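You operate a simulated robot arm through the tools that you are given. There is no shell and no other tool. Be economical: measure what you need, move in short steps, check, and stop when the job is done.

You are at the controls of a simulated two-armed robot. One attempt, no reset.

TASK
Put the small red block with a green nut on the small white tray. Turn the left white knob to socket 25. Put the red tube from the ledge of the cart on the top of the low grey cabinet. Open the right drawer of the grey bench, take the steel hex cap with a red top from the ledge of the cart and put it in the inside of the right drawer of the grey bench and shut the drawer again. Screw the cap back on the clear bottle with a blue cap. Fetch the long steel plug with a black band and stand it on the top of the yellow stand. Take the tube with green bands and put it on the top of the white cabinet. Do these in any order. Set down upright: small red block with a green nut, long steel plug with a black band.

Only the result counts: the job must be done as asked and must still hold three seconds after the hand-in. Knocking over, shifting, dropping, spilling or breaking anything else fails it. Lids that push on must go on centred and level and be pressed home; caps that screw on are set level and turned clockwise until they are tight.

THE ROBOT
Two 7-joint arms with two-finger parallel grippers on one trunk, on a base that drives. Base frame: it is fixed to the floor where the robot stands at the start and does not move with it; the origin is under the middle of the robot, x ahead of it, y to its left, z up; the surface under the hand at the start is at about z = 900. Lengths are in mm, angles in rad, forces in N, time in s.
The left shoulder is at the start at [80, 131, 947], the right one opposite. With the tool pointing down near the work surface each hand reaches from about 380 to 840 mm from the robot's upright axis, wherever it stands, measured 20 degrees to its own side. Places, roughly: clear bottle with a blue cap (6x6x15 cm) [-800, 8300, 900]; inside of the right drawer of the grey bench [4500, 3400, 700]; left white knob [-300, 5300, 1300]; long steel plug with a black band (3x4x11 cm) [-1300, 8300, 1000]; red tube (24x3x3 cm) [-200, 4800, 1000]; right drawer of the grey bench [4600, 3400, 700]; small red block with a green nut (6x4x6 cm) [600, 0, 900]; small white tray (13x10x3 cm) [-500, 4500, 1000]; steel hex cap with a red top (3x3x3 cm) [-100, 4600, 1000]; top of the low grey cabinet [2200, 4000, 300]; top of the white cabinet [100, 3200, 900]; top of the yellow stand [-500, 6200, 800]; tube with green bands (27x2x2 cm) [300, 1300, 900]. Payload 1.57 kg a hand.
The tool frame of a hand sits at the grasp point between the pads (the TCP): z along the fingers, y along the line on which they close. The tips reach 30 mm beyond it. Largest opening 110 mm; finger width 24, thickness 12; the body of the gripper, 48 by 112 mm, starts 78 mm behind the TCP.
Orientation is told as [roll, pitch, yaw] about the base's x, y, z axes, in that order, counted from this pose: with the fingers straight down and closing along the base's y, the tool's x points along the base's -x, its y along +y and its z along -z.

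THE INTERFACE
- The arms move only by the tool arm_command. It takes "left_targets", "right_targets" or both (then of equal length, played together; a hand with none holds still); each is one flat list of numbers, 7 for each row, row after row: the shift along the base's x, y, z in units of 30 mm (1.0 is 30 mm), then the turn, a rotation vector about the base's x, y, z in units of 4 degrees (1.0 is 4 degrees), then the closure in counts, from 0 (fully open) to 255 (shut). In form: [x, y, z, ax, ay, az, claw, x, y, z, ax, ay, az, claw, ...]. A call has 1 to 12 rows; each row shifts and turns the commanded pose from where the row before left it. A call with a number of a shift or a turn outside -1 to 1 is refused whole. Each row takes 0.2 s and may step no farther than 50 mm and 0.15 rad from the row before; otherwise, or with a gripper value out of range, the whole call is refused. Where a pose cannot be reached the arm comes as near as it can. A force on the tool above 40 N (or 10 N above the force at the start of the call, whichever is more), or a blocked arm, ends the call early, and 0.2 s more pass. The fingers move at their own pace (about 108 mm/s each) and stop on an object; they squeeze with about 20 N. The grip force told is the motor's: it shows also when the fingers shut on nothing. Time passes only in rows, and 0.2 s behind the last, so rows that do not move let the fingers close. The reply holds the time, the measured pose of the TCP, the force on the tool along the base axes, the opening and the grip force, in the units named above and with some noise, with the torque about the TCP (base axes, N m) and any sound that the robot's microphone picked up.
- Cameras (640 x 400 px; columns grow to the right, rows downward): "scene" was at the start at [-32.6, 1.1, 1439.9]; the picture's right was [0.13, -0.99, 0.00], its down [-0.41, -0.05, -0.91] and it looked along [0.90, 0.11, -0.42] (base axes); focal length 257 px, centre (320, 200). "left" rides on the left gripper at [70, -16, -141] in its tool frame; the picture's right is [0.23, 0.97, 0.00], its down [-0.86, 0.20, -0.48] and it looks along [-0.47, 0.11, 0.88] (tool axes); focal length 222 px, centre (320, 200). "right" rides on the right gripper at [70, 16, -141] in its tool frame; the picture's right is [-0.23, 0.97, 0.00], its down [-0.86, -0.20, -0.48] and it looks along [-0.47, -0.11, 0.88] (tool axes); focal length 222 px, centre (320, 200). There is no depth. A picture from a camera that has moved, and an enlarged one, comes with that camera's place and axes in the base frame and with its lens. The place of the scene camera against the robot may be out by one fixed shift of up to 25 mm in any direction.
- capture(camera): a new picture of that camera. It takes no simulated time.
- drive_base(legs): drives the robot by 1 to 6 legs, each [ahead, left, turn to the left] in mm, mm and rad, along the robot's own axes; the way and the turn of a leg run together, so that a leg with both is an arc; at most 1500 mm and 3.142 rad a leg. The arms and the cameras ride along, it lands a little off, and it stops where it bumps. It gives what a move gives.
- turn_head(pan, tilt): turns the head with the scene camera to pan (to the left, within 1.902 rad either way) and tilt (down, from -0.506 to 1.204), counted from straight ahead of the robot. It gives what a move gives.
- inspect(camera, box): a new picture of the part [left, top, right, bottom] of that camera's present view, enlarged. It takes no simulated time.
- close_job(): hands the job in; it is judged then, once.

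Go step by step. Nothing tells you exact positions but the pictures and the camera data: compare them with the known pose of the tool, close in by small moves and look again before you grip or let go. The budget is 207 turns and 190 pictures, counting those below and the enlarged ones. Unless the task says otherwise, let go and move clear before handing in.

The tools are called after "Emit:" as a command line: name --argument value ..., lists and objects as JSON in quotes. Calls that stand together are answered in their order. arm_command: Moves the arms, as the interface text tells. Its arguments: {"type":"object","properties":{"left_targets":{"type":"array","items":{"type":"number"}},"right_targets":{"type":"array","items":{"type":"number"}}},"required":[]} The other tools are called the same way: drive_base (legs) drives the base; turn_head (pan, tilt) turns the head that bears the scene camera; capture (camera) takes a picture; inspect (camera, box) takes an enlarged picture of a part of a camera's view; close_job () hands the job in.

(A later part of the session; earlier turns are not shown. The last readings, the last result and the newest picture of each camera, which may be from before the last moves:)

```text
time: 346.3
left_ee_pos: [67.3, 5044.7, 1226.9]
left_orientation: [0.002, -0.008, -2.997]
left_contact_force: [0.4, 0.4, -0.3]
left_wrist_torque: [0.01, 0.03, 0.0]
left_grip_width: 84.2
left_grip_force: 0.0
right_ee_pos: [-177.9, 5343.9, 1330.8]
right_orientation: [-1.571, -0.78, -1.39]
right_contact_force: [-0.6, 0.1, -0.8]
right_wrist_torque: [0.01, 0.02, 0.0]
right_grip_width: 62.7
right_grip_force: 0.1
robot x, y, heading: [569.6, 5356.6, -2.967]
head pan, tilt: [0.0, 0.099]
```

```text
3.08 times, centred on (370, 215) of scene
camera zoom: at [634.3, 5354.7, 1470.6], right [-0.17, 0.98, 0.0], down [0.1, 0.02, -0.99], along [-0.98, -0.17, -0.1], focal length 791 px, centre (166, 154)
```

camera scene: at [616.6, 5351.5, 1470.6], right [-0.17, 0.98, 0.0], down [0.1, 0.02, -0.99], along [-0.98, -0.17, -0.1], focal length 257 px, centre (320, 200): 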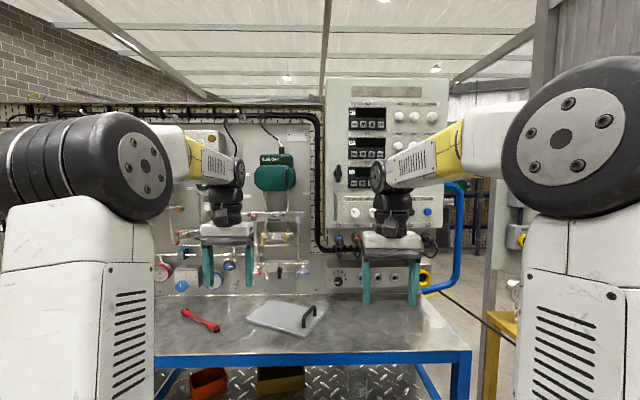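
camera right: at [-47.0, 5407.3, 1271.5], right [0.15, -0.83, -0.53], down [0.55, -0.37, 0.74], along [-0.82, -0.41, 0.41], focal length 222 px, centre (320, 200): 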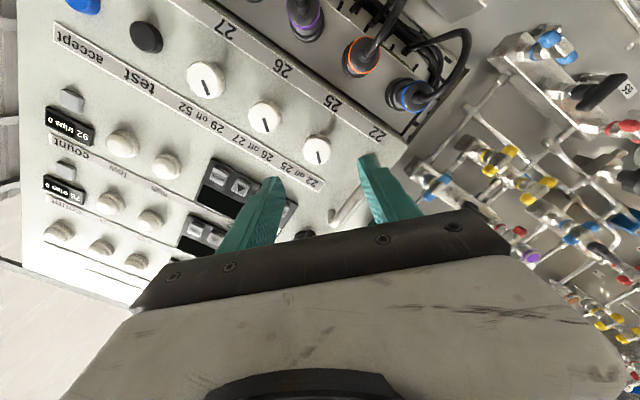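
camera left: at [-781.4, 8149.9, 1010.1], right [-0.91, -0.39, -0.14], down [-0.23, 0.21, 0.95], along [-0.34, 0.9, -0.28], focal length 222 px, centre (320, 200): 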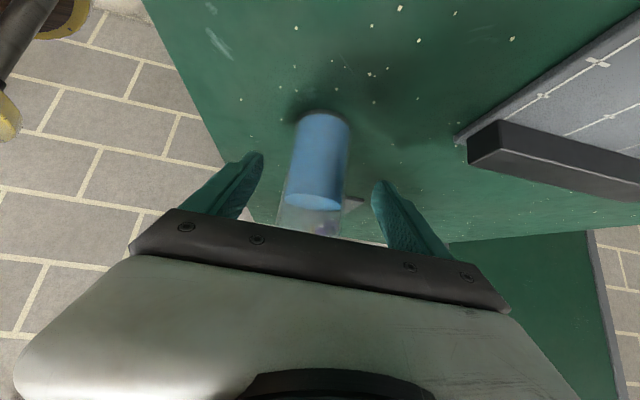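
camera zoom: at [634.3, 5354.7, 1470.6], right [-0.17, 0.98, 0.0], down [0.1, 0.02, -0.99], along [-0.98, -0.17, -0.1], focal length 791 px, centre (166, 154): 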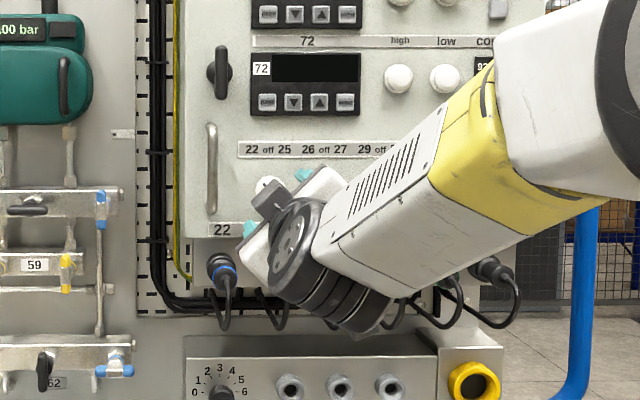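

Rolled fine; knob front at about [-283, 5328, 1332]. Advancing 65 mm with a small lateral fix, then checking.

Emit:
arm_command --right_targets '[-0.72, -0.01, 0.03, 0, 0, 0, 115, -0.72, -0.13, 0, 0, 0, 0, 115, -0.7, -0.13, 0, 0, 0, 0, 115, 0, 0, 0, 0, 0, 0, 115]'

Emit:
capture --camera "right"

Emit:
inspect --camera "scene" --box '[320, 170, 400, 240]'

```text
time: 347.3
left_ee_pos: [66.9, 5045.8, 1225.2]
left_orientation: [0.004, -0.008, -2.995]
left_contact_force: [-0.3, -0.2, 0.3]
left_wrist_torque: [-0.02, -0.02, -0.02]
left_grip_width: 84.3
left_grip_force: 0.0
right_ee_pos: [-243.8, 5337.1, 1332.0]
right_orientation: [-1.573, -0.781, -1.39]
right_contact_force: [0.0, -0.9, 0.3]
right_wrist_torque: [0.01, 0.0, 0.0]
right_grip_width: 60.1
right_grip_force: 0.1
robot x, y, heading: [574.2, 5358.5, -2.967]
head pan, tilt: [0.0, 0.099]
```

```text
58 pictures are left
camera right: at [-113.0, 5400.2, 1272.4], right [0.15, -0.83, -0.53], down [0.56, -0.37, 0.74], along [-0.82, -0.41, 0.41], focal length 222 px, centre (320, 200)
```

right: 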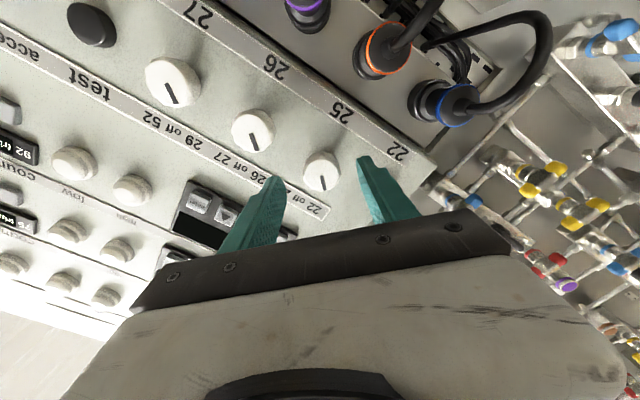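

```text
5.71 times, centred on (360, 205) of scene
camera zoom: at [634.3, 5354.7, 1470.6], right [-0.17, 0.98, 0.0], down [0.1, 0.02, -0.99], along [-0.98, -0.17, -0.1], focal length 1469 px, centre (91, 171)
```

zoom: 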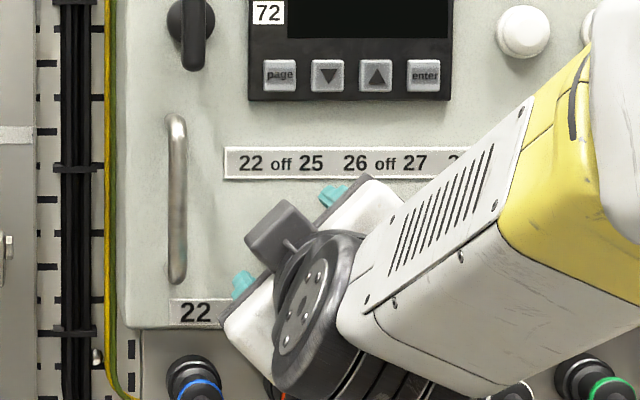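

Knob is centred, front face 45 mm beyond the TCP. Advance 26 mm gently and close.

Emit:
arm_command --right_targets '[-0.3, -0.055, 0, 0, 0, 0, 115, -0.3, -0.055, 0, 0, 0, 0, 115, -0.25, -0.045, 0, 0, 0, 0, 115, 0, 0, 0, 0, 0, 0, 180, 0, 0, 0, 0, 0, 0, 255, 0, 0, 0, 0, 0, 0, 255]'

Emit:
capture --camera "right"

```text
time: 348.7
left_ee_pos: [66.4, 5044.5, 1225.2]
left_orientation: [0.003, -0.006, -2.995]
left_contact_force: [0.3, 0.0, 0.2]
left_wrist_torque: [0.0, 0.0, 0.0]
left_grip_width: 84.5
left_grip_force: 0.1
right_ee_pos: [-268.4, 5331.2, 1332.7]
right_orientation: [-1.572, -0.78, -1.39]
right_contact_force: [-0.2, -1.3, 0.5]
right_wrist_torque: [0.07, -0.53, 0.62]
right_grip_width: 32.9
right_grip_force: 41.1
robot x, y, heading: [568.8, 5356.9, -2.967]
head pan, tilt: [0.0, 0.099]
```

```text
56 pictures are left
camera right: at [-137.4, 5394.8, 1272.2], right [0.15, -0.83, -0.53], down [0.56, -0.37, 0.74], along [-0.82, -0.41, 0.41], focal length 222 px, centre (320, 200)
```

right: 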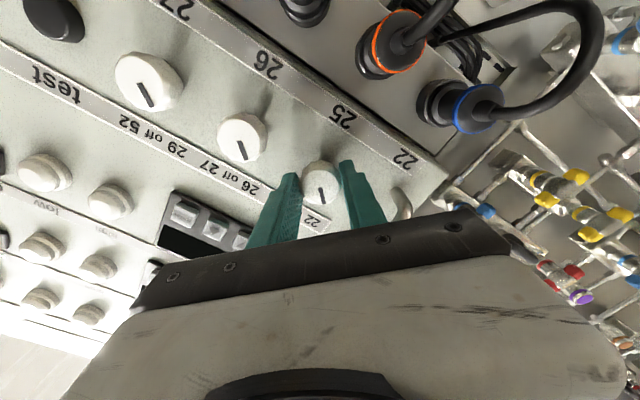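

Knob is gripped. Turning clockwise 90°.

Emit:
arm_command --right_targets '[0, 0, 0, -0.984, -0.178, 0, 255, 0, 0, 0, -0.984, -0.178, 0, 255, 0, 0, 0, -0.984, -0.178, 0, 255, 0, 0, 0, -0.984, -0.178, 0, 255, 0, 0, 0, -0.984, -0.178, 0, 255, 0, 0, 0, -0.984, -0.178, 0, 255, 0, 0, 0, -0.984, -0.178, 0, 255, 0, 0, 0, -0.984, -0.178, 0, 255, 0, 0, 0, -0.984, -0.178, 0, 255, 0, 0, 0, -0.984, -0.178, 0, 255, 0, 0, 0, -0.984, -0.178, 0, 255, 0, 0, 0, -0.984, -0.178, 0, 255]'

Emit:
capture --camera "right"

```text
time: 351.3
left_ee_pos: [66.3, 5045.0, 1225.9]
left_orientation: [0.004, -0.008, -2.994]
left_contact_force: [0.3, -0.3, -0.1]
left_wrist_torque: [0.02, 0.01, -0.01]
left_grip_width: 84.1
left_grip_force: 0.1
right_ee_pos: [-268.3, 5331.7, 1331.5]
right_orientation: [1.575, -1.521, 1.746]
right_contact_force: [1.8, -5.3, -4.6]
right_wrist_torque: [0.17, -0.39, 1.0]
right_grip_width: 32.7
right_grip_force: 41.2
robot x, y, heading: [570.4, 5359.4, -2.971]
head pan, tilt: [0.0, 0.099]
```

```text
55 pictures are left
camera right: at [-126.8, 5336.9, 1263.8], right [0.17, -0.95, 0.28], down [0.43, 0.32, 0.84], along [-0.89, -0.03, 0.46], focal length 222 px, centre (320, 200)
```

right: 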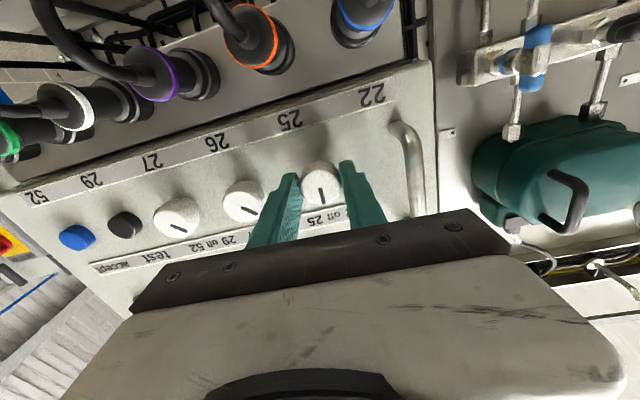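

Knob turns with the hand (now at "off"). Continue the remaining ~42°.

Emit:
arm_command --right_targets '[0, 0, 0, -0.984, -0.178, 0, 255, 0, 0, 0, -0.984, -0.178, 0, 255, 0, 0, 0, -0.984, -0.178, 0, 255, 0, 0, 0, -0.984, -0.178, 0, 255, 0, 0, 0, -0.984, -0.178, 0, 255, 0, 0, 0, -0.984, -0.178, 0, 255, 0, 0, 0, -0.984, -0.178, 0, 255, 0, 0, 0, -0.984, -0.178, 0, 255, 0, 0, 0, -0.984, -0.178, 0, 255, 0, 0, 0, -0.984, -0.178, 0, 255, 0, 0, 0, -0.6, -0.11, 0, 255]'

Emit:
capture --camera "right"

```text
time: 353.7
left_ee_pos: [67.5, 5044.0, 1226.3]
left_orientation: [0.005, -0.007, -2.996]
left_contact_force: [-0.3, 0.3, -0.1]
left_wrist_torque: [-0.03, 0.0, 0.0]
left_grip_width: 84.1
left_grip_force: 0.0
right_ee_pos: [-268.5, 5329.8, 1332.5]
right_orientation: [1.573, -0.78, 1.747]
right_contact_force: [0.8, -14.9, -0.3]
right_wrist_torque: [0.41, 0.35, 1.27]
right_grip_width: 32.6
right_grip_force: 41.4
robot x, y, heading: [570.3, 5358.2, -2.968]
head pan, tilt: [0.0, 0.099]
```

```text
54 pictures are left
camera right: at [-119.0, 5295.9, 1295.5], right [0.09, -0.52, 0.85], down [0.34, 0.82, 0.46], along [-0.94, 0.25, 0.25], focal length 222 px, centre (320, 200)
```

right: 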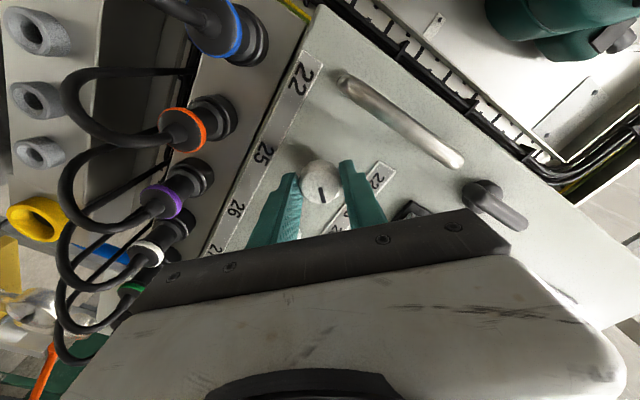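

Rotated the full 90°. Release, back straight out and check the pointer.

Emit:
arm_command --right_targets '[0, 0, 0, 0, 0, 0, 150, 0, 0, 0, 0, 0, 0, 115, 0.6, 0.11, 0, 0, 0, 0, 115, 0.9, 0.16, 0, 0, 0, 0, 115, 0.95, 0.17, 0, 0, 0, 0, 115, 0.95, 0.17, 0, 0, 0, 0, 115, 0.95, 0.17, 0, 0, 0, 0, 115, 0.95, 0.17, 0, 0, 0, 0, 115]'

Emit:
capture --camera "right"

```text
time: 355.5
left_ee_pos: [65.7, 5046.2, 1224.7]
left_orientation: [0.003, -0.007, -2.995]
left_contact_force: [-0.6, -0.4, -0.6]
left_wrist_torque: [0.03, -0.02, 0.02]
left_grip_width: 84.4
left_grip_force: 0.1
right_ee_pos: [-108.5, 5359.0, 1331.7]
right_orientation: [1.571, -0.78, 1.748]
right_contact_force: [0.1, -0.6, 1.3]
right_wrist_torque: [0.03, 0.02, 0.01]
right_grip_width: 60.4
right_grip_force: 0.1
robot x, y, heading: [572.3, 5355.4, -2.965]
head pan, tilt: [0.0, 0.099]
```

```text
53 pictures are left
camera right: at [40.6, 5324.9, 1295.3], right [0.09, -0.52, 0.85], down [0.34, 0.82, 0.46], along [-0.94, 0.25, 0.25], focal length 222 px, centre (320, 200)
```

right: 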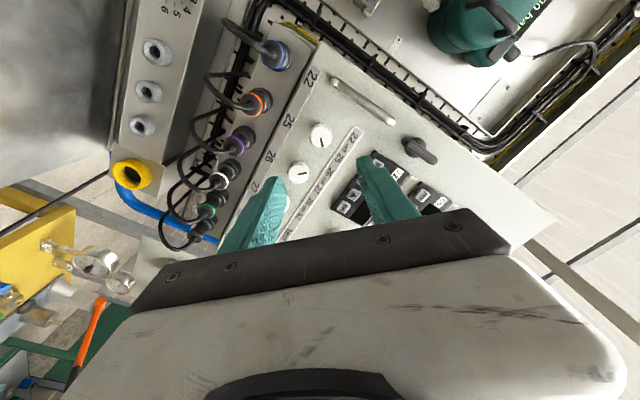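

Emit:
inspect --camera "right" --box '[270, 100, 370, 200]'

```text
4.00 times, centred on (320, 150) of right
camera zoom: at [40.6, 5324.9, 1295.3], right [0.09, -0.52, 0.85], down [0.34, 0.82, 0.46], along [-0.94, 0.25, 0.25], focal length 888 px, centre (320, 400)
```

zoom: 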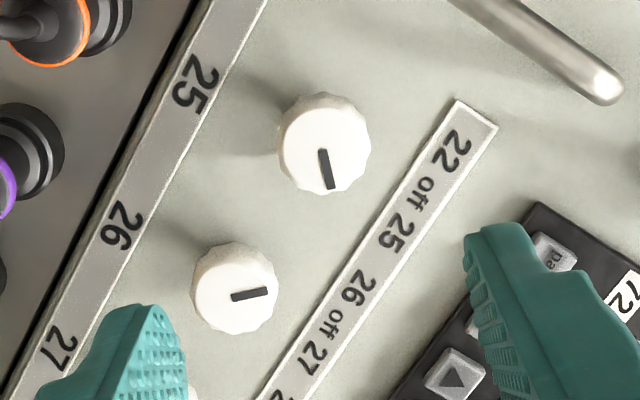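

The knob now points to 25. Restore the right hand to pointing down, then move south along the cart to the red tube and hex cap.

Emit:
arm_command --right_targets '[0.5, 0.1, 0, 0.984, 0.178, 0, 115, 0.5, 0.1, 0, 0.984, 0.178, 0, 115, 0.5, 0.1, 0, 0.984, 0.178, 0, 115, 0, 0, 0, 0.984, 0.178, 0, 115, 0, 0, 0, 0.984, 0.178, 0, 115, 0, 0, 0, 0.984, 0.178, 0, 115, 0, 0, 0, 0.984, 0.178, 0, 115, 0, 0, 0, 0.984, 0.178, 0, 115, 0, 0, 0, 0.984, 0.178, 0, 115, 0, 0, 0, 0.984, 0.178, 0, 115, 0, 0, 0, 0.984, 0.178, 0, 115]'

Emit:
arm_command --right_targets '[0, 0, 0, 0.178, -0.984, 0, 100, 0, 0, 0, 0.178, -0.984, 0, 100, 0, 0, 0, 0.178, -0.984, 0, 100, 0, 0, 0, 0.178, -0.984, 0, 100, 0, 0, 0, 0.178, -0.984, 0, 100, 0, 0, 0, 0.178, -0.984, 0, 100, 0, 0, 0, 0.178, -0.984, 0, 100, 0, 0, 0, 0.178, -0.984, 0, 100, 0, 0, 0, 0.178, -0.984, 0, 100, 0, 0, 0, 0.178, -0.984, 0, 100, 0, 0, 0, 0.178, -0.984, 0, 100, 0, 0, 0, 0.178, -0.984, 0, 100]'

Emit:
arm_command --right_targets '[0, 0, 0, 0.178, -0.984, 0, 100, 0, 0, 0, 0.178, -0.984, 0, 100, 0, 0, 0, 0.178, -0.984, 0, 100, 0, 0, 0, 0.178, -0.984, 0, 100, 0, 0, 0, 0.178, -0.984, 0, 100, 0, 0, 0, 0.178, -0.984, 0, 100, 0, 0, 0, 0.178, -0.984, 0, 100, 0, 0, 0, 0.178, -0.984, 0, 100, 0, 0, 0, 0.178, -0.984, 0, 100, 0, 0, 0, 0.178, -0.984, 0, 100, 0, 0, 0, 0.09, -0.49, 0, 100]'

Emit:
drive_base --legs '[[0, 480, 0]]'

Emit:
turn_head --pan 0.0 --tilt 0.5

Emit:
capture --camera "scene"

```text
time: 357.9
left_ee_pos: [67.1, 5044.9, 1225.3]
left_orientation: [0.002, -0.007, -2.994]
left_contact_force: [-0.3, 0.2, -0.4]
left_wrist_torque: [-0.01, 0.02, 0.0]
left_grip_width: 84.4
left_grip_force: 0.0
right_ee_pos: [-63.6, 5369.5, 1332.3]
right_orientation: [1.63, -1.552, 1.69]
right_contact_force: [-1.1, 0.3, -0.6]
right_wrist_torque: [-0.03, -0.01, -0.02]
right_grip_width: 60.5
right_grip_force: 0.0
robot x, y, heading: [574.3, 5357.0, -2.967]
head pan, tilt: [0.0, 0.099]
```

```text
time: 360.5
left_ee_pos: [67.6, 5045.2, 1225.6]
left_orientation: [0.003, -0.007, -2.994]
left_contact_force: [-0.7, 0.1, 0.0]
left_wrist_torque: [0.02, -0.01, 0.01]
left_grip_width: 84.2
left_grip_force: 0.0
right_ee_pos: [-66.8, 5377.3, 1332.8]
right_orientation: [-0.01, -0.852, -3.001]
right_contact_force: [0.7, -0.1, 0.2]
right_wrist_torque: [0.01, 0.01, 0.02]
right_grip_width: 66.8
right_grip_force: 0.0
right hand out of reach, approached as far as the arm can: row 6, 8
robot x, y, heading: [572.1, 5355.2, -2.968]
head pan, tilt: [0.0, 0.099]
```

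```text
time: 362.9
left_ee_pos: [66.1, 5045.2, 1225.5]
left_orientation: [0.003, -0.007, -2.994]
left_contact_force: [0.3, -0.3, -0.5]
left_wrist_torque: [0.0, 0.0, -0.04]
left_grip_width: 84.4
left_grip_force: 0.0
right_ee_pos: [-66.3, 5377.9, 1333.0]
right_orientation: [-0.032, -0.121, -2.987]
right_contact_force: [-0.4, 1.0, -0.7]
right_wrist_torque: [0.01, 0.03, -0.02]
right_grip_width: 67.2
right_grip_force: 0.0
robot x, y, heading: [573.6, 5358.8, -2.972]
head pan, tilt: [0.0, 0.099]
```

```text
time: 365.8
left_ee_pos: [152.8, 4568.5, 1225.3]
left_orientation: [0.004, -0.005, -2.992]
left_contact_force: [0.4, -0.5, -0.1]
left_wrist_torque: [0.01, 0.01, 0.02]
left_grip_width: 84.2
left_grip_force: 0.1
right_ee_pos: [17.4, 4900.5, 1333.2]
right_orientation: [-0.032, -0.12, -2.987]
right_contact_force: [0.8, -0.1, 0.3]
right_wrist_torque: [-0.01, 0.02, 0.0]
right_grip_width: 66.9
right_grip_force: 0.1
robot x, y, heading: [655.3, 4880.2, -2.962]
head pan, tilt: [0.0, 0.099]
```

```text
time: 366.6
left_ee_pos: [152.9, 4569.0, 1226.6]
left_orientation: [0.005, -0.007, -2.991]
left_contact_force: [0.8, 0.3, 0.4]
left_wrist_torque: [0.01, -0.01, 0.0]
left_grip_width: 84.2
left_grip_force: 0.1
right_ee_pos: [16.3, 4900.0, 1332.9]
right_orientation: [-0.031, -0.121, -2.985]
right_contact_force: [0.2, 0.3, 0.5]
right_wrist_torque: [0.04, -0.01, -0.01]
right_grip_width: 66.7
right_grip_force: 0.1
robot x, y, heading: [652.2, 4882.8, -2.961]
head pan, tilt: [0.0, 0.499]
```

```text
51 pictures are left
camera scene: at [719.7, 4880.2, 1433.6], right [-0.18, 0.98, 0.0], down [0.47, 0.08, -0.88], along [-0.86, -0.16, -0.48], focal length 257 px, centre (320, 200)
```

scene: 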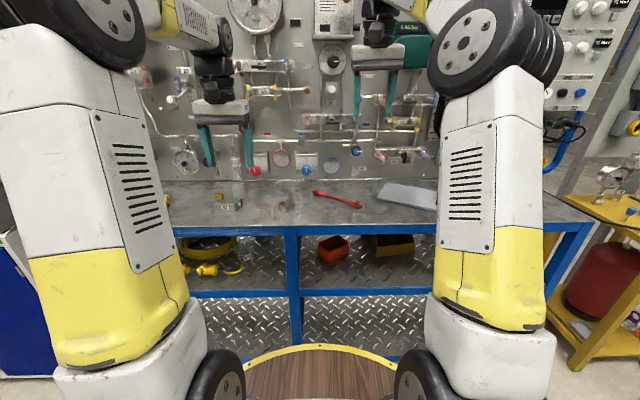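

The red tube and small items are ahead on the ledge. Zooming in.

Emit:
inspect --camera "scene" --box '[200, 165, 380, 245]'

Emit:
arm_command --right_targets '[0, 0, 0, 0.16, -0.87, 0, 60, 0, 0, 0, 0.16, -0.87, 0, 60]'

```text
3.56 times, centred on (290, 205) of scene
camera zoom: at [719.7, 4880.2, 1433.6], right [-0.18, 0.98, 0.0], down [0.47, 0.08, -0.88], along [-0.86, -0.16, -0.48], focal length 914 px, centre (427, 182)
```

zoom: 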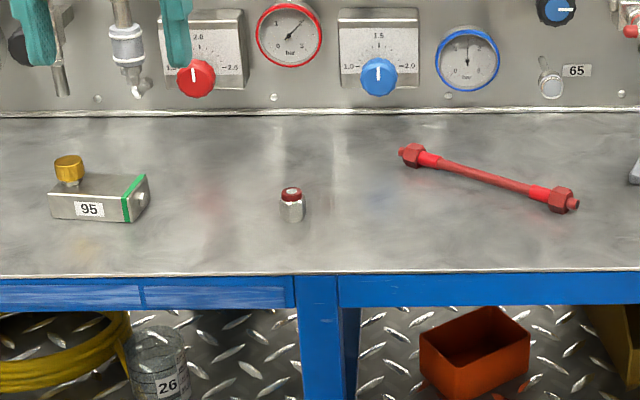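

```text
time: 367.2
left_ee_pos: [152.6, 4569.1, 1226.2]
left_orientation: [0.004, -0.007, -2.992]
left_contact_force: [0.3, 0.1, -1.3]
left_wrist_torque: [0.0, 0.02, 0.01]
left_grip_width: 84.1
left_grip_force: 0.2
right_ee_pos: [18.3, 4901.5, 1333.0]
right_orientation: [-0.036, 0.003, -2.984]
right_contact_force: [0.2, 0.4, 0.5]
right_wrist_torque: [-0.02, 0.01, 0.02]
right_grip_width: 84.3
right_grip_force: 0.0
robot x, y, heading: [659.4, 4884.8, -2.96]
head pan, tilt: [0.0, 0.499]
```

Tube centre ≈[-168, 4785, 953], axis at ~24° from y; hex cap ≈[-70, 4591]. Drive in 220 mm and bring the right hand over the tube and the left over the cap.

Emit:
drive_base --legs '[[220, 0, 0]]'

Emit:
arm_command --right_targets '[0.083, -0.214, -0.4, -0.51, -0.08, 1, 60, 0.083, -0.214, -0.4, 0, 0, 1, 60, 0.083, -0.214, -0.6, 0, 0, 1, 60, 0.083, -0.214, -0.6, 0, 0, 1, 60, 0.083, -0.214, -0.6, 0, 0, 1, 60, 0.083, -0.214, -0.6, 0, 0, 1, 60, 0.083, -0.214, -0.6, 0, 0, 1, 60, 0.083, -0.214, -0.6, 0, 0, 1, 60, 0.083, -0.214, -0.6, 0, 0, 1, 60, 0.083, -0.214, -0.6, 0, 0, 1, 60, 0.083, -0.214, -0.5, 0, 0, 1, 60, 0.083, -0.214, -0.5, 0, 0, 1, 60]' --left_targets '[0, 0.3, -0.3, 0, 0, 0, 60, 0, 0.3, -0.3, 0, 0, 0, 60, 0, 0.3, -0.3, 0, 0, 0, 60, 0, 0.3, -0.3, 0, 0, 0, 60, 0, 0.3, -0.3, 0, 0, 0, 60, 0, 0.3, -0.3, 0, 0, 0, 60, 0, 0.3, -0.3, 0, 0, 0, 60, 0, 0, -0.3, 0, 0, 0, 60, 0, 0, -0.3, 0, 0, 0, 60, 0, 0, -0.3, 0, 0, 0, 60, 0, 0, 0, 0, 0, 0, 60, 0, 0, 0, 0, 0, 0, 60]'

Emit:
capture --camera "right"

Emit:
capture --camera "left"

```text
time: 368.9
left_ee_pos: [-64.9, 4531.0, 1225.5]
left_orientation: [0.004, -0.007, -2.993]
left_contact_force: [-0.5, 0.2, -0.7]
left_wrist_torque: [0.01, 0.04, 0.03]
left_grip_width: 84.1
left_grip_force: 0.2
right_ee_pos: [-197.9, 4862.5, 1333.0]
right_orientation: [-0.038, 0.002, -2.982]
right_contact_force: [0.5, -0.3, -0.8]
right_wrist_torque: [0.01, 0.02, 0.0]
right_grip_width: 84.2
right_grip_force: 0.1
robot x, y, heading: [439.5, 4843.2, -2.966]
head pan, tilt: [0.0, 0.499]
```

```text
time: 371.5
left_ee_pos: [-64.6, 4595.0, 1135.3]
left_orientation: [0.003, -0.007, -2.993]
left_contact_force: [-0.1, -0.8, 0.1]
left_wrist_torque: [-0.01, 0.01, 0.01]
left_grip_width: 84.2
left_grip_force: 0.0
right_ee_pos: [-167.2, 4785.5, 1133.3]
right_orientation: [0.0, 0.0, -2.146]
right_contact_force: [-0.2, 0.0, 0.0]
right_wrist_torque: [0.0, 0.04, -0.01]
right_grip_width: 84.2
right_grip_force: 0.0
robot x, y, heading: [437.7, 4845.0, -2.961]
head pan, tilt: [0.0, 0.499]
```

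```text
49 pictures are left
camera right: at [-117.1, 4836.3, 1276.2], right [0.69, -0.72, 0.0], down [-0.63, -0.61, 0.48], along [-0.34, -0.33, -0.88], focal length 222 px, centre (320, 200)
```

right: 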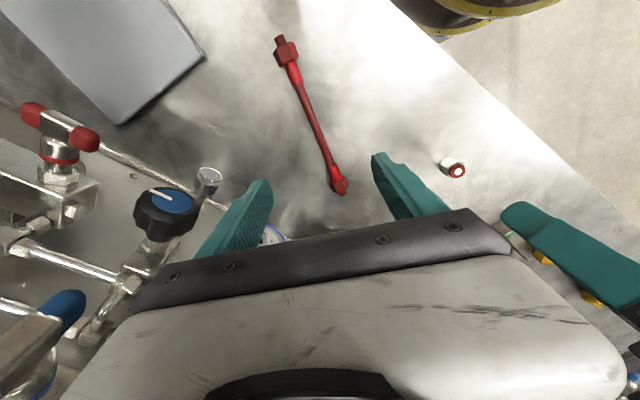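

```text
48 pictures are left
camera left: at [2.9, 4622.4, 1277.0], right [0.37, -0.93, 0.0], down [-0.81, -0.32, 0.49], along [-0.45, -0.18, -0.87], focal length 222 px, centre (320, 200)
```

left: 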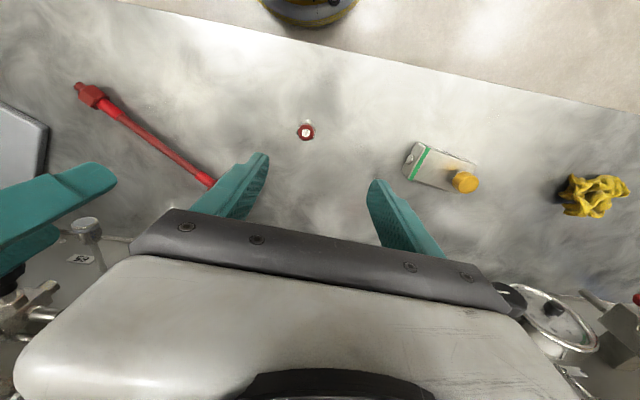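

Tube centre [-164, 4798], cap [-61, 4616], ledge z≈945. Lowering both hands to just above grip height.

Emit:
arm_command --right_targets '[0.02, 0.07, -0.8, 0, 0, 0.36, 80, 0.02, 0.07, -0.8, 0, 0, 0.36, 80, 0.02, 0.07, -0.8, 0, 0, 0.36, 80, 0.02, 0.07, -0.8, 0, 0, 0.36, 80, 0.01, 0.07, -0.8, 0, 0, 0.36, 80, 0.01, 0.07, -0.5, 0, 0, 0.36, 80, 0, 0, 0, 0, 0, 0, 80]' --left_targets '[0.02, 0.12, -0.8, -0.05, -0.1, 0, 80, 0.02, 0.12, -0.8, 0, 0, 0, 80, 0.02, 0.12, -0.8, 0, 0, 0, 80, 0.02, 0.12, -0.8, 0, 0, 0, 80, 0.02, 0.12, -0.8, 0, 0, 0, 80, 0.02, 0.1, -0.5, 0, 0, 0, 80, 0, 0, 0, 0, 0, 0, 80]'

Emit:
capture --camera "right"

Emit:
capture --camera "left"

```text
time: 373.1
left_ee_pos: [-61.9, 4613.8, 999.8]
left_orientation: [0.008, -0.004, -2.995]
left_contact_force: [0.4, 0.1, 0.4]
left_wrist_torque: [0.03, 0.02, -0.01]
left_grip_width: 75.2
left_grip_force: 0.0
right_ee_pos: [-165.9, 4798.9, 999.7]
right_orientation: [0.0, 0.002, -1.996]
right_contact_force: [0.7, 0.3, -0.6]
right_wrist_torque: [0.03, 0.01, 0.0]
right_grip_width: 75.5
right_grip_force: 0.1
robot x, y, heading: [441.2, 4844.1, -2.965]
head pan, tilt: [0.0, 0.499]
```

```text
47 pictures are left
camera right: at [-123.5, 4855.9, 1141.8], right [0.79, -0.61, 0.0], down [-0.53, -0.7, 0.48], along [-0.29, -0.38, -0.88], focal length 222 px, centre (320, 200)
```

right: 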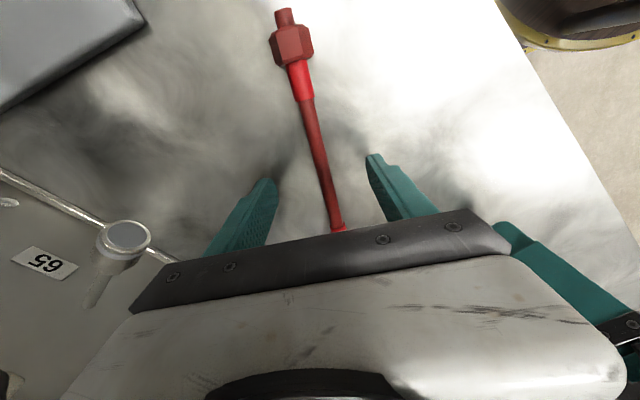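

```text
46 pictures are left
camera left: at [5.6, 4643.1, 1142.1], right [0.37, -0.93, 0.01], down [-0.82, -0.32, 0.48], along [-0.44, -0.18, -0.88], focal length 222 px, centre (320, 200)
```

left: 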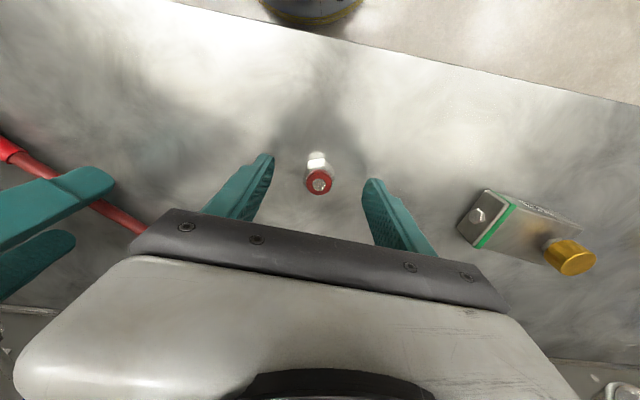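

Both are well centred. Lower ~20 mm and close both grippers.

Emit:
arm_command --right_targets '[0, 0, -0.35, 0, 0, 0, 80, 0, 0, -0.33, 0, 0, 0, 80, 0, 0, 0, 0, 0, 0, 160, 0, 0, 0, 0, 0, 0, 255, 0, 0, 0, 0, 0, 0, 255, 0, 0, 0, 0, 0, 0, 255]' --left_targets '[-0.03, 0.04, -0.35, -0.1, 0, 0, 80, 0, 0, -0.35, 0, 0, 0, 80, 0, 0, 0, 0, 0, 0, 160, 0, 0, 0, 0, 0, 0, 255, 0, 0, 0, 0, 0, 0, 255, 0, 0, 0, 0, 0, 0, 255]'

Emit:
arm_command --right_targets '[0, 0, 0.5, 0, 0, 0, 255, 0, 0, 1, 0, 0, 0, 255, 0, 0, 1, 0, 0, 0, 255, 0, 0, 1, 0, 0, 0, 255, 0, 0, 1, 0, 0, 0, 255, 0, 0, 1, 0, 0, 0, 255]' --left_targets '[0, 0, 0.5, 0, 0, 0, 255, 0, 0, 1, 0, 0, 0, 255, 0, 0, 1, 0, 0, 0, 255, 0, 0, 1, 0, 0, 0, 255, 0, 0, 1, 0, 0, 0, 255, 0, 0, 1, 0, 0, 0, 255]'

Emit:
capture --camera "scene"

```text
time: 374.5
left_ee_pos: [-63.5, 4618.6, 981.2]
left_orientation: [0.014, -0.004, -2.994]
left_contact_force: [-2.8, 14.1, 15.4]
left_wrist_torque: [0.84, 0.1, 0.11]
left_grip_width: 23.5
left_grip_force: 20.2
right_ee_pos: [-166.3, 4798.9, 978.8]
right_orientation: [0.0, 0.001, -1.997]
right_contact_force: [0.3, 2.4, 5.5]
right_wrist_torque: [-0.07, -0.01, -0.02]
right_grip_width: 11.3
right_grip_force: 19.9
robot x, y, heading: [437.2, 4845.2, -2.965]
head pan, tilt: [0.0, 0.499]
```

```text
time: 375.9
left_ee_pos: [-61.6, 4615.5, 1144.9]
left_orientation: [0.015, -0.001, -2.993]
left_contact_force: [-0.1, -0.1, -1.1]
left_wrist_torque: [0.01, -0.08, 0.01]
left_grip_width: 23.2
left_grip_force: 20.7
right_ee_pos: [-153.0, 4796.1, 1139.7]
right_orientation: [0.0, -0.002, -2.0]
right_contact_force: [-0.5, 0.0, -1.8]
right_wrist_torque: [0.02, -0.06, 0.02]
right_grip_width: 11.0
right_grip_force: 19.8
right hand out of reach, approached as far as the arm can: row 5, 6
robot x, y, heading: [437.3, 4842.7, -2.964]
head pan, tilt: [0.0, 0.499]
```

```text
45 pictures are left
camera scene: at [502.2, 4841.4, 1433.5], right [-0.18, 0.98, 0.0], down [0.47, 0.08, -0.88], along [-0.86, -0.15, -0.48], focal length 257 px, centre (320, 200)
```

scene: 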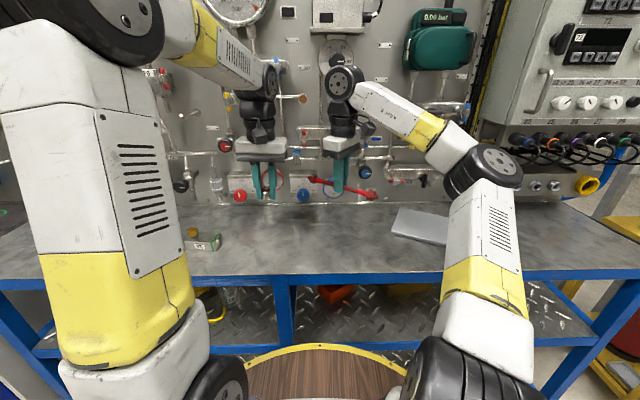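

Both items are held. Back away and turn to face the low grey cabinet.

Emit:
drive_base --legs '[[-480, 0, 0], [0, 0, 2.38]]'

Emit:
turn_head --pan 0.0 --tilt 0.4

Emit:
capture --camera "scene"

```text
time: 384.4
left_ee_pos: [1437.0, 4744.5, 1143.0]
left_orientation: [0.017, -0.002, -0.618]
left_contact_force: [0.3, -0.4, 0.4]
left_wrist_torque: [-0.01, -0.01, -0.02]
left_grip_width: 23.3
left_grip_force: 20.2
right_ee_pos: [1378.6, 4553.3, 1138.9]
right_orientation: [0.0, 0.0, 0.375]
right_contact_force: [-0.8, 0.3, -1.4]
right_wrist_torque: [0.01, 0.03, 0.0]
right_grip_width: 11.2
right_grip_force: 20.1
robot x, y, heading: [918.1, 4926.6, -0.587]
head pan, tilt: [0.0, 0.499]
```

```text
time: 385.1
left_ee_pos: [1438.6, 4746.2, 1143.9]
left_orientation: [0.016, -0.001, -0.618]
left_contact_force: [-0.6, 0.4, -0.2]
left_wrist_torque: [0.03, 0.01, 0.0]
left_grip_width: 23.2
left_grip_force: 20.0
right_ee_pos: [1379.7, 4552.8, 1140.5]
right_orientation: [0.0, -0.001, 0.375]
right_contact_force: [-0.6, -0.2, -1.5]
right_wrist_torque: [-0.03, 0.04, 0.01]
right_grip_width: 11.2
right_grip_force: 20.0
robot x, y, heading: [918.8, 4927.8, -0.586]
head pan, tilt: [0.0, 0.4]
```

```text
44 pictures are left
camera scene: at [895.0, 4944.4, 1442.6], right [-0.56, -0.83, 0.0], down [-0.32, 0.22, -0.92], along [0.77, -0.51, -0.39], focal length 257 px, centre (320, 200)
```

scene: 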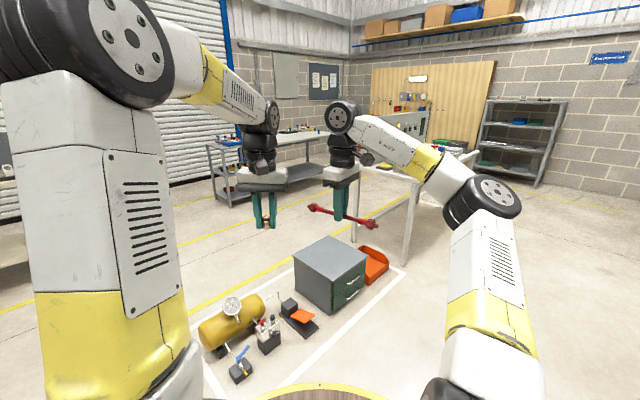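

The low grey cabinet's top (z≈270) spans about [1978,4113]–[2375,4207]–[2495,3836]–[2022,3793]. Driving to its west side.

Emit:
drive_base --legs '[[1000, -397, 0], [0, 0, 0.72]]'

Emit:
turn_head --pan -0.2 --tilt 0.95

Emit:
capture --camera "scene"

Emit:
capture --camera "right"

```text
time: 392.5
left_ee_pos: [2030.3, 4287.2, 1143.1]
left_orientation: [0.016, -0.003, 0.137]
left_contact_force: [-0.4, -0.1, -0.8]
left_wrist_torque: [-0.03, 0.0, 0.0]
left_grip_width: 23.2
left_grip_force: 19.7
right_ee_pos: [2118.4, 4107.1, 1138.3]
right_orientation: [0.0, 0.001, 1.131]
right_contact_force: [0.0, -0.2, -2.7]
right_wrist_torque: [-0.04, -0.03, 0.01]
right_grip_width: 11.1
right_grip_force: 19.6
robot x, y, heading: [1525.5, 4066.1, 0.168]
head pan, tilt: [0.0, 0.4]
```

```text
time: 393.5
left_ee_pos: [2029.8, 4286.3, 1144.4]
left_orientation: [0.016, -0.001, 0.137]
left_contact_force: [0.6, -0.2, -0.1]
left_wrist_torque: [0.01, -0.04, -0.03]
left_grip_width: 23.4
left_grip_force: 19.9
right_ee_pos: [2118.2, 4106.7, 1139.5]
right_orientation: [0.002, 0.001, 1.133]
right_contact_force: [-0.8, -0.2, -1.1]
right_wrist_torque: [0.03, 0.02, -0.01]
right_grip_width: 11.2
right_grip_force: 20.1
robot x, y, heading: [1524.9, 4060.2, 0.168]
head pan, tilt: [-0.201, 0.949]
```

```text
43 pictures are left
camera scene: at [1476.9, 4028.1, 1396.1], right [-0.03, -1.0, 0.0], down [-0.81, 0.03, -0.58], along [0.58, -0.02, -0.81], focal length 257 px, centre (320, 200)
```

scene: 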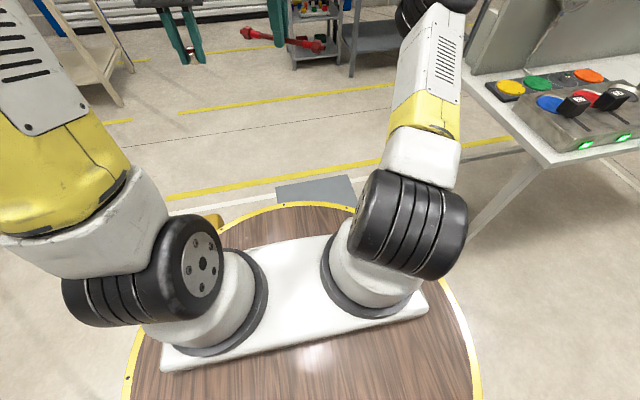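

```text
42 pictures are left
camera right: at [2073.1, 4051.1, 1281.7], right [-0.78, 0.62, 0.0], down [0.54, 0.69, 0.48], along [0.3, 0.38, -0.88], focal length 222 px, centre (320, 200)
```

right: 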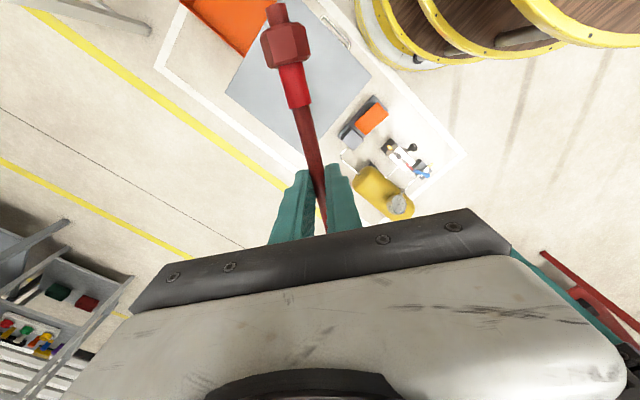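

Right camera puts the top's centre at about [2160, 4010], within reach. Lowering the tube in stages.

Emit:
arm_command --right_targets '[0.117, -0.27, -0.8, 0, 0, 0.68, 255, 0.117, -0.27, -0.8, 0, 0, 0.68, 255, 0.117, -0.27, -0.8, 0, 0, 0.68, 255, 0.117, -0.27, -0.8, 0, 0, 0.68, 255, 0.117, -0.27, -0.8, 0, 0, 0.68, 255, 0.117, -0.27, -0.8, 0, 0, 0.68, 255, 0.117, -0.27, -0.8, 0, 0, 0.68, 255, 0.117, -0.27, -0.8, 0, 0, 0.68, 255, 0.117, -0.27, -0.8, 0, 0, 0.68, 255, 0.117, -0.27, -0.8, 0, 0, 0.68, 255, 0.117, -0.27, -0.8, 0, 0, 0.68, 255, 0.117, -0.27, -0.8, 0, 0, 0.68, 255]'

Emit:
capture --camera "right"

```text
time: 396.1
left_ee_pos: [2028.9, 4286.1, 1144.6]
left_orientation: [0.016, -0.002, 0.138]
left_contact_force: [-0.2, -0.1, -0.7]
left_wrist_torque: [0.0, -0.02, 0.0]
left_grip_width: 23.2
left_grip_force: 19.5
right_ee_pos: [1924.9, 4040.3, 922.9]
right_orientation: [-0.002, 0.001, 1.682]
right_contact_force: [0.4, -0.4, -0.8]
right_wrist_torque: [0.02, 0.02, 0.02]
right_grip_width: 11.1
right_grip_force: 20.0
right hand out of reach, approached as far as the arm can: row 1, 2, 3, 4, 5, 6, 7, 8, 9, 10, 11, 12
robot x, y, heading: [1525.7, 4063.0, 0.166]
head pan, tilt: [-0.201, 0.949]
```

```text
41 pictures are left
camera right: at [1915.5, 3970.0, 1066.1], right [-0.99, 0.12, 0.0], down [0.1, 0.87, 0.48], along [0.06, 0.48, -0.88], focal length 222 px, centre (320, 200)
```

right: 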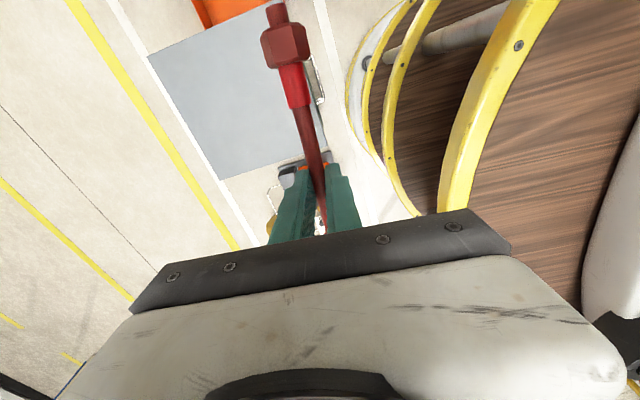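

The right arm runs into a joint limit with this yaw. Rotating the wrist back (tube along the robot's forward direction) to free it.

Emit:
arm_command --right_targets '[0, 0, 0.3, 0, 0, -1, 255, 0, 0, 0.3, 0, 0, -1, 255, 0, 0, 0.3, 0, 0, -1, 255, 0, 0, 0.3, 0, 0, -1, 255, 0, 0, 0.3, 0, 0, -1, 255, 0, 0, 0, 0, 0, -1, 255, 0, 0, 0, 0, 0, -1, 255, 0, 0, 0, 0, 0, -1, 255, 0, 0, 0, 0, 0, -1, 255, 0, 0, 0, 0, 0, -1, 255, 0, 0, 0, 0, 0, -1, 255, 0, 0, 0, 0, 0, -1, 255]'

Emit:
arm_command --right_targets '[0.5, -0.15, 0, 0, 0, -1, 255, 0.5, -0.15, 0, 0, 0, -1, 255, 0.5, -0.15, 0, 0, 0, -1, 255, 0.5, -0.15, 0, 0, 0, -1, 255, 0.5, -0.15, 0, 0, 0, -1, 255, 0.5, -0.15, 0, 0, 0, -1, 255, 0.5, -0.15, 0, 0, 0, -1, 255, 0.5, -0.15, 0, 0, 0, -1, 255, 0.5, -0.15, 0, 0, 0, -1, 255, 0.5, -0.15, 0, 0, 0, 0, 255, 0.5, -0.15, 0, 0, 0, 0, 255, 0.5, -0.15, 0, 0, 0, 0, 255]'

Emit:
capture --camera "scene"

```text
time: 398.7
left_ee_pos: [2029.7, 4287.7, 1143.7]
left_orientation: [0.016, -0.002, 0.136]
left_contact_force: [0.6, -0.3, -0.8]
left_wrist_torque: [0.0, 0.02, 0.01]
left_grip_width: 23.2
left_grip_force: 20.6
right_ee_pos: [1923.2, 4040.4, 969.2]
right_orientation: [-0.003, 0.0, 0.86]
right_contact_force: [-0.1, -0.1, -1.0]
right_wrist_torque: [-0.02, 0.03, -0.03]
right_grip_width: 11.4
right_grip_force: 20.5
robot x, y, heading: [1521.9, 4062.5, 0.168]
head pan, tilt: [-0.201, 0.949]
```

```text
time: 401.3
left_ee_pos: [2028.7, 4286.9, 1144.0]
left_orientation: [0.017, -0.003, 0.137]
left_contact_force: [1.2, -0.2, -0.2]
left_wrist_torque: [0.04, -0.01, 0.01]
left_grip_width: 23.1
left_grip_force: 19.9
right_ee_pos: [2104.8, 3987.3, 969.8]
right_orientation: [-0.002, -0.001, 0.234]
right_contact_force: [0.4, -0.9, -1.8]
right_wrist_torque: [-0.03, 0.0, 0.01]
right_grip_width: 11.4
right_grip_force: 20.6
robot x, y, heading: [1523.1, 4066.3, 0.165]
head pan, tilt: [-0.201, 0.949]
```

```text
40 pictures are left
camera scene: at [1476.8, 4028.1, 1396.0], right [-0.03, -1.0, 0.0], down [-0.81, 0.03, -0.58], along [0.58, -0.02, -0.81], focal length 257 px, centre (320, 200)
```

scene: 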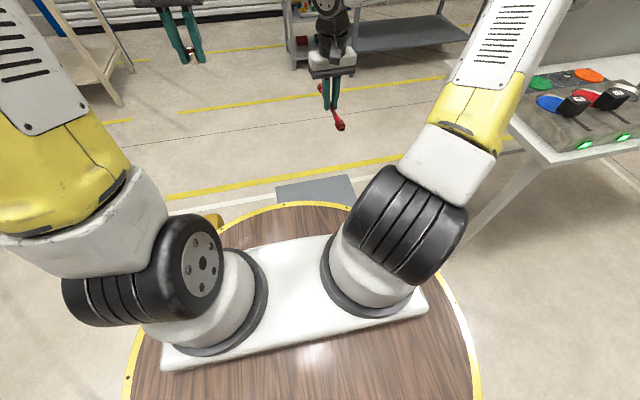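

Freed. Now descend toward the cabinet top.

Emit:
arm_command --right_targets '[0.15, 0.06, -0.95, 0, 0, 0, 255, 0.15, 0.06, -0.95, 0, 0, 0, 255, 0.15, 0.06, -0.95, 0, 0, 0, 255, 0.15, 0.06, -0.95, 0, 0, 0, 255, 0.15, 0.06, -0.95, 0, 0, 0, 255, 0.15, 0.06, -0.95, 0, 0, 0, 255, 0.15, 0.06, -0.95, 0, 0, 0, 255, 0.15, 0.06, -0.95, 0, 0, 0, 255, 0.15, 0.06, -0.95, 0, 0, 0, 255, 0.15, 0.06, -0.95, 0, 0, 0, 255, 0.15, 0.06, -0.95, 0, 0, 0, 255, 0.15, 0.06, -0.95, 0, 0, 0, 255]'

Emit:
capture --camera "right"

```text
time: 403.9
left_ee_pos: [2029.5, 4286.3, 1144.2]
left_orientation: [0.017, -0.001, 0.14]
left_contact_force: [-0.8, 0.1, -0.6]
left_wrist_torque: [0.01, -0.05, 0.0]
left_grip_width: 23.1
left_grip_force: 20.1
right_ee_pos: [2157.6, 4008.1, 625.6]
right_orientation: [-0.001, -0.001, 0.231]
right_contact_force: [0.1, 0.6, -1.7]
right_wrist_torque: [0.04, -0.02, -0.02]
right_grip_width: 11.4
right_grip_force: 19.9
robot x, y, heading: [1525.8, 4065.0, 0.163]
head pan, tilt: [-0.201, 0.949]
```

```text
39 pictures are left
camera right: at [2086.1, 4008.5, 768.1], right [-0.01, 1.0, 0.0], down [0.88, 0.0, 0.48], along [0.48, 0.0, -0.88], focal length 222 px, centre (320, 200)
```

right: 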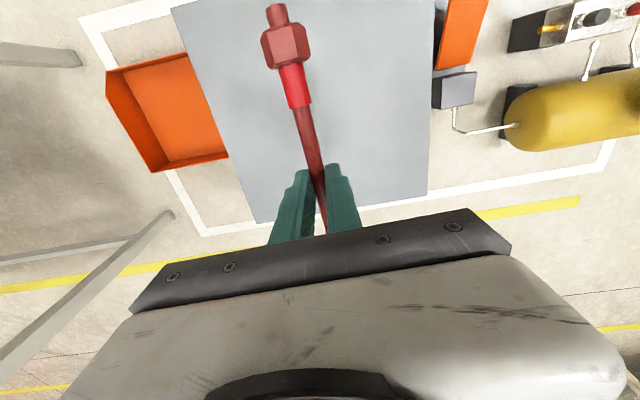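

Well over the top. Continue down to z≈430 and look again.

Emit:
arm_command --right_targets '[0, 0.03, -0.95, 0, 0, 0, 255, 0, 0.03, -0.95, 0, 0, 0, 255, 0, 0.03, -0.95, 0, 0, 0, 255, 0, 0.03, -0.95, 0, 0, 0, 255, 0, 0, -0.95, 0, 0, 0, 255, 0, 0, -0.95, 0, 0, 0, 255, 0, 0, -0.9, 0, 0, 0, 255]'

Emit:
capture --camera "right"

```text
time: 405.5
left_ee_pos: [2029.9, 4287.6, 1143.7]
left_orientation: [0.015, -0.001, 0.139]
left_contact_force: [-0.4, 0.9, -0.7]
left_wrist_torque: [-0.01, 0.0, -0.06]
left_grip_width: 23.2
left_grip_force: 19.8
right_ee_pos: [2158.3, 4013.1, 429.8]
right_orientation: [-0.002, -0.001, 0.233]
right_contact_force: [0.7, 0.1, -0.5]
right_wrist_torque: [0.02, -0.02, -0.02]
right_grip_width: 11.1
right_grip_force: 20.1
robot x, y, heading: [1523.7, 4063.5, 0.165]
head pan, tilt: [-0.201, 0.949]
```

```text
38 pictures are left
camera right: at [2085.4, 4013.0, 571.9], right [0.0, 1.0, 0.0], down [0.88, 0.0, 0.48], along [0.48, 0.0, -0.88], focal length 222 px, centre (320, 200)
```

right: 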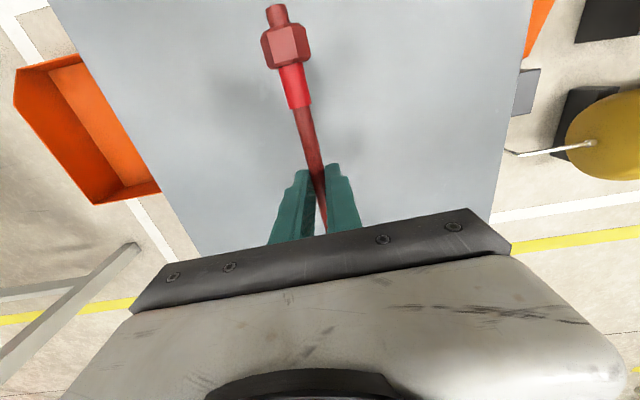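

Descending in small steps to contact.

Emit:
arm_command --right_targets '[0, 0, -0.4, 0, 0, 0, 255, 0, 0, -0.4, 0, 0, 0, 255, 0, 0, -0.3, 0, 0, 0, 255, 0, 0, -0.2, 0, 0, 0, 255, 0, 0, -0.2, 0, 0, 0, 255, 0, 0, -0.2, 0, 0, 0, 255, 0, 0, -0.2, 0, 0, 0, 255, 0, 0, -0.2, 0, 0, 0, 255, 0, 0, -0.2, 0, 0, 0, 255, 0, 0, -0.2, 0, 0, 0, 255, 0, 0, -0.2, 0, 0, 0, 255, 0, 0, -0.2, 0, 0, 0, 255]'

```text
time: 407.6
left_ee_pos: [2028.2, 4286.7, 1144.1]
left_orientation: [0.016, -0.006, 0.139]
left_contact_force: [0.4, 0.4, -1.1]
left_wrist_torque: [0.02, -0.01, 0.02]
left_grip_width: 23.3
left_grip_force: 19.8
right_ee_pos: [2158.0, 4011.5, 360.6]
right_orientation: [0.0, 0.003, 0.234]
right_contact_force: [-7.1, 0.6, 19.9]
right_wrist_torque: [-0.03, 0.42, 0.09]
right_grip_width: 11.2
right_grip_force: 20.1
robot x, y, heading: [1524.4, 4062.2, 0.163]
head pan, tilt: [-0.201, 0.949]
stopped in row 10 (right hand): the force on the tool passed its limit at 62 N (the readings are from after the stop); the commanded pose is now the measured one
```

Contact at z≈361. Ease up 2 mm, open, and rise.

Emit:
arm_command --right_targets '[0, 0, 0.06, 0, 0, 0, 255, 0, 0, 0, 0, 0, 0, 220, 0, 0, 0, 0, 0, 0, 190, 0, 0, 0, 0, 0, 0, 170, 0, 0, 0.5, 0, 0, 0, 170, 0, 0, 1, 0, 0, 0, 170, 0, 0, 1, 0, 0, 0, 150, 0, 0, 1, 0, 0, 0, 150, 0, 0, 1, 0, 0, 0, 150, 0, 0, 1, 0, 0, 0, 150, 0, 0, 1, 0, 0, 0, 150, 0, 0, 1, 0, 0, 0, 150]'

Emit:
capture --camera "right"

```text
time: 410.2
left_ee_pos: [2028.2, 4286.1, 1142.7]
left_orientation: [0.015, -0.002, 0.14]
left_contact_force: [0.2, 0.4, -1.0]
left_wrist_torque: [-0.01, 0.01, 0.01]
left_grip_width: 23.2
left_grip_force: 20.1
right_ee_pos: [2159.6, 4011.3, 586.5]
right_orientation: [0.0, 0.003, 0.234]
right_contact_force: [0.5, 0.3, 0.0]
right_wrist_torque: [-0.01, -0.01, -0.02]
right_grip_width: 45.3
right_grip_force: 0.1
robot x, y, heading: [1527.1, 4060.9, 0.163]
head pan, tilt: [-0.201, 0.949]
```

```text
37 pictures are left
camera right: at [2087.6, 4012.1, 728.4], right [0.0, 1.0, 0.0], down [0.88, 0.0, 0.47], along [0.47, 0.0, -0.88], focal length 222 px, centre (320, 200)
```

right: 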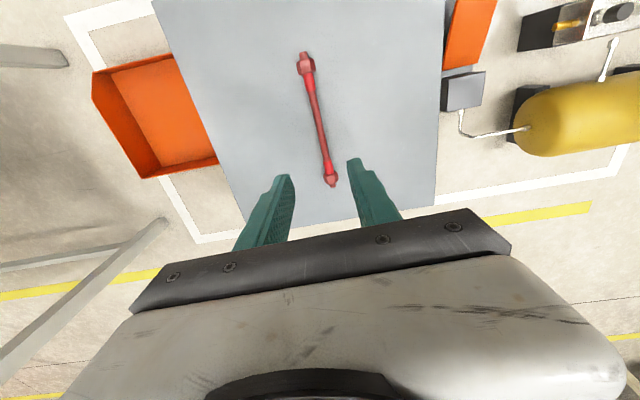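

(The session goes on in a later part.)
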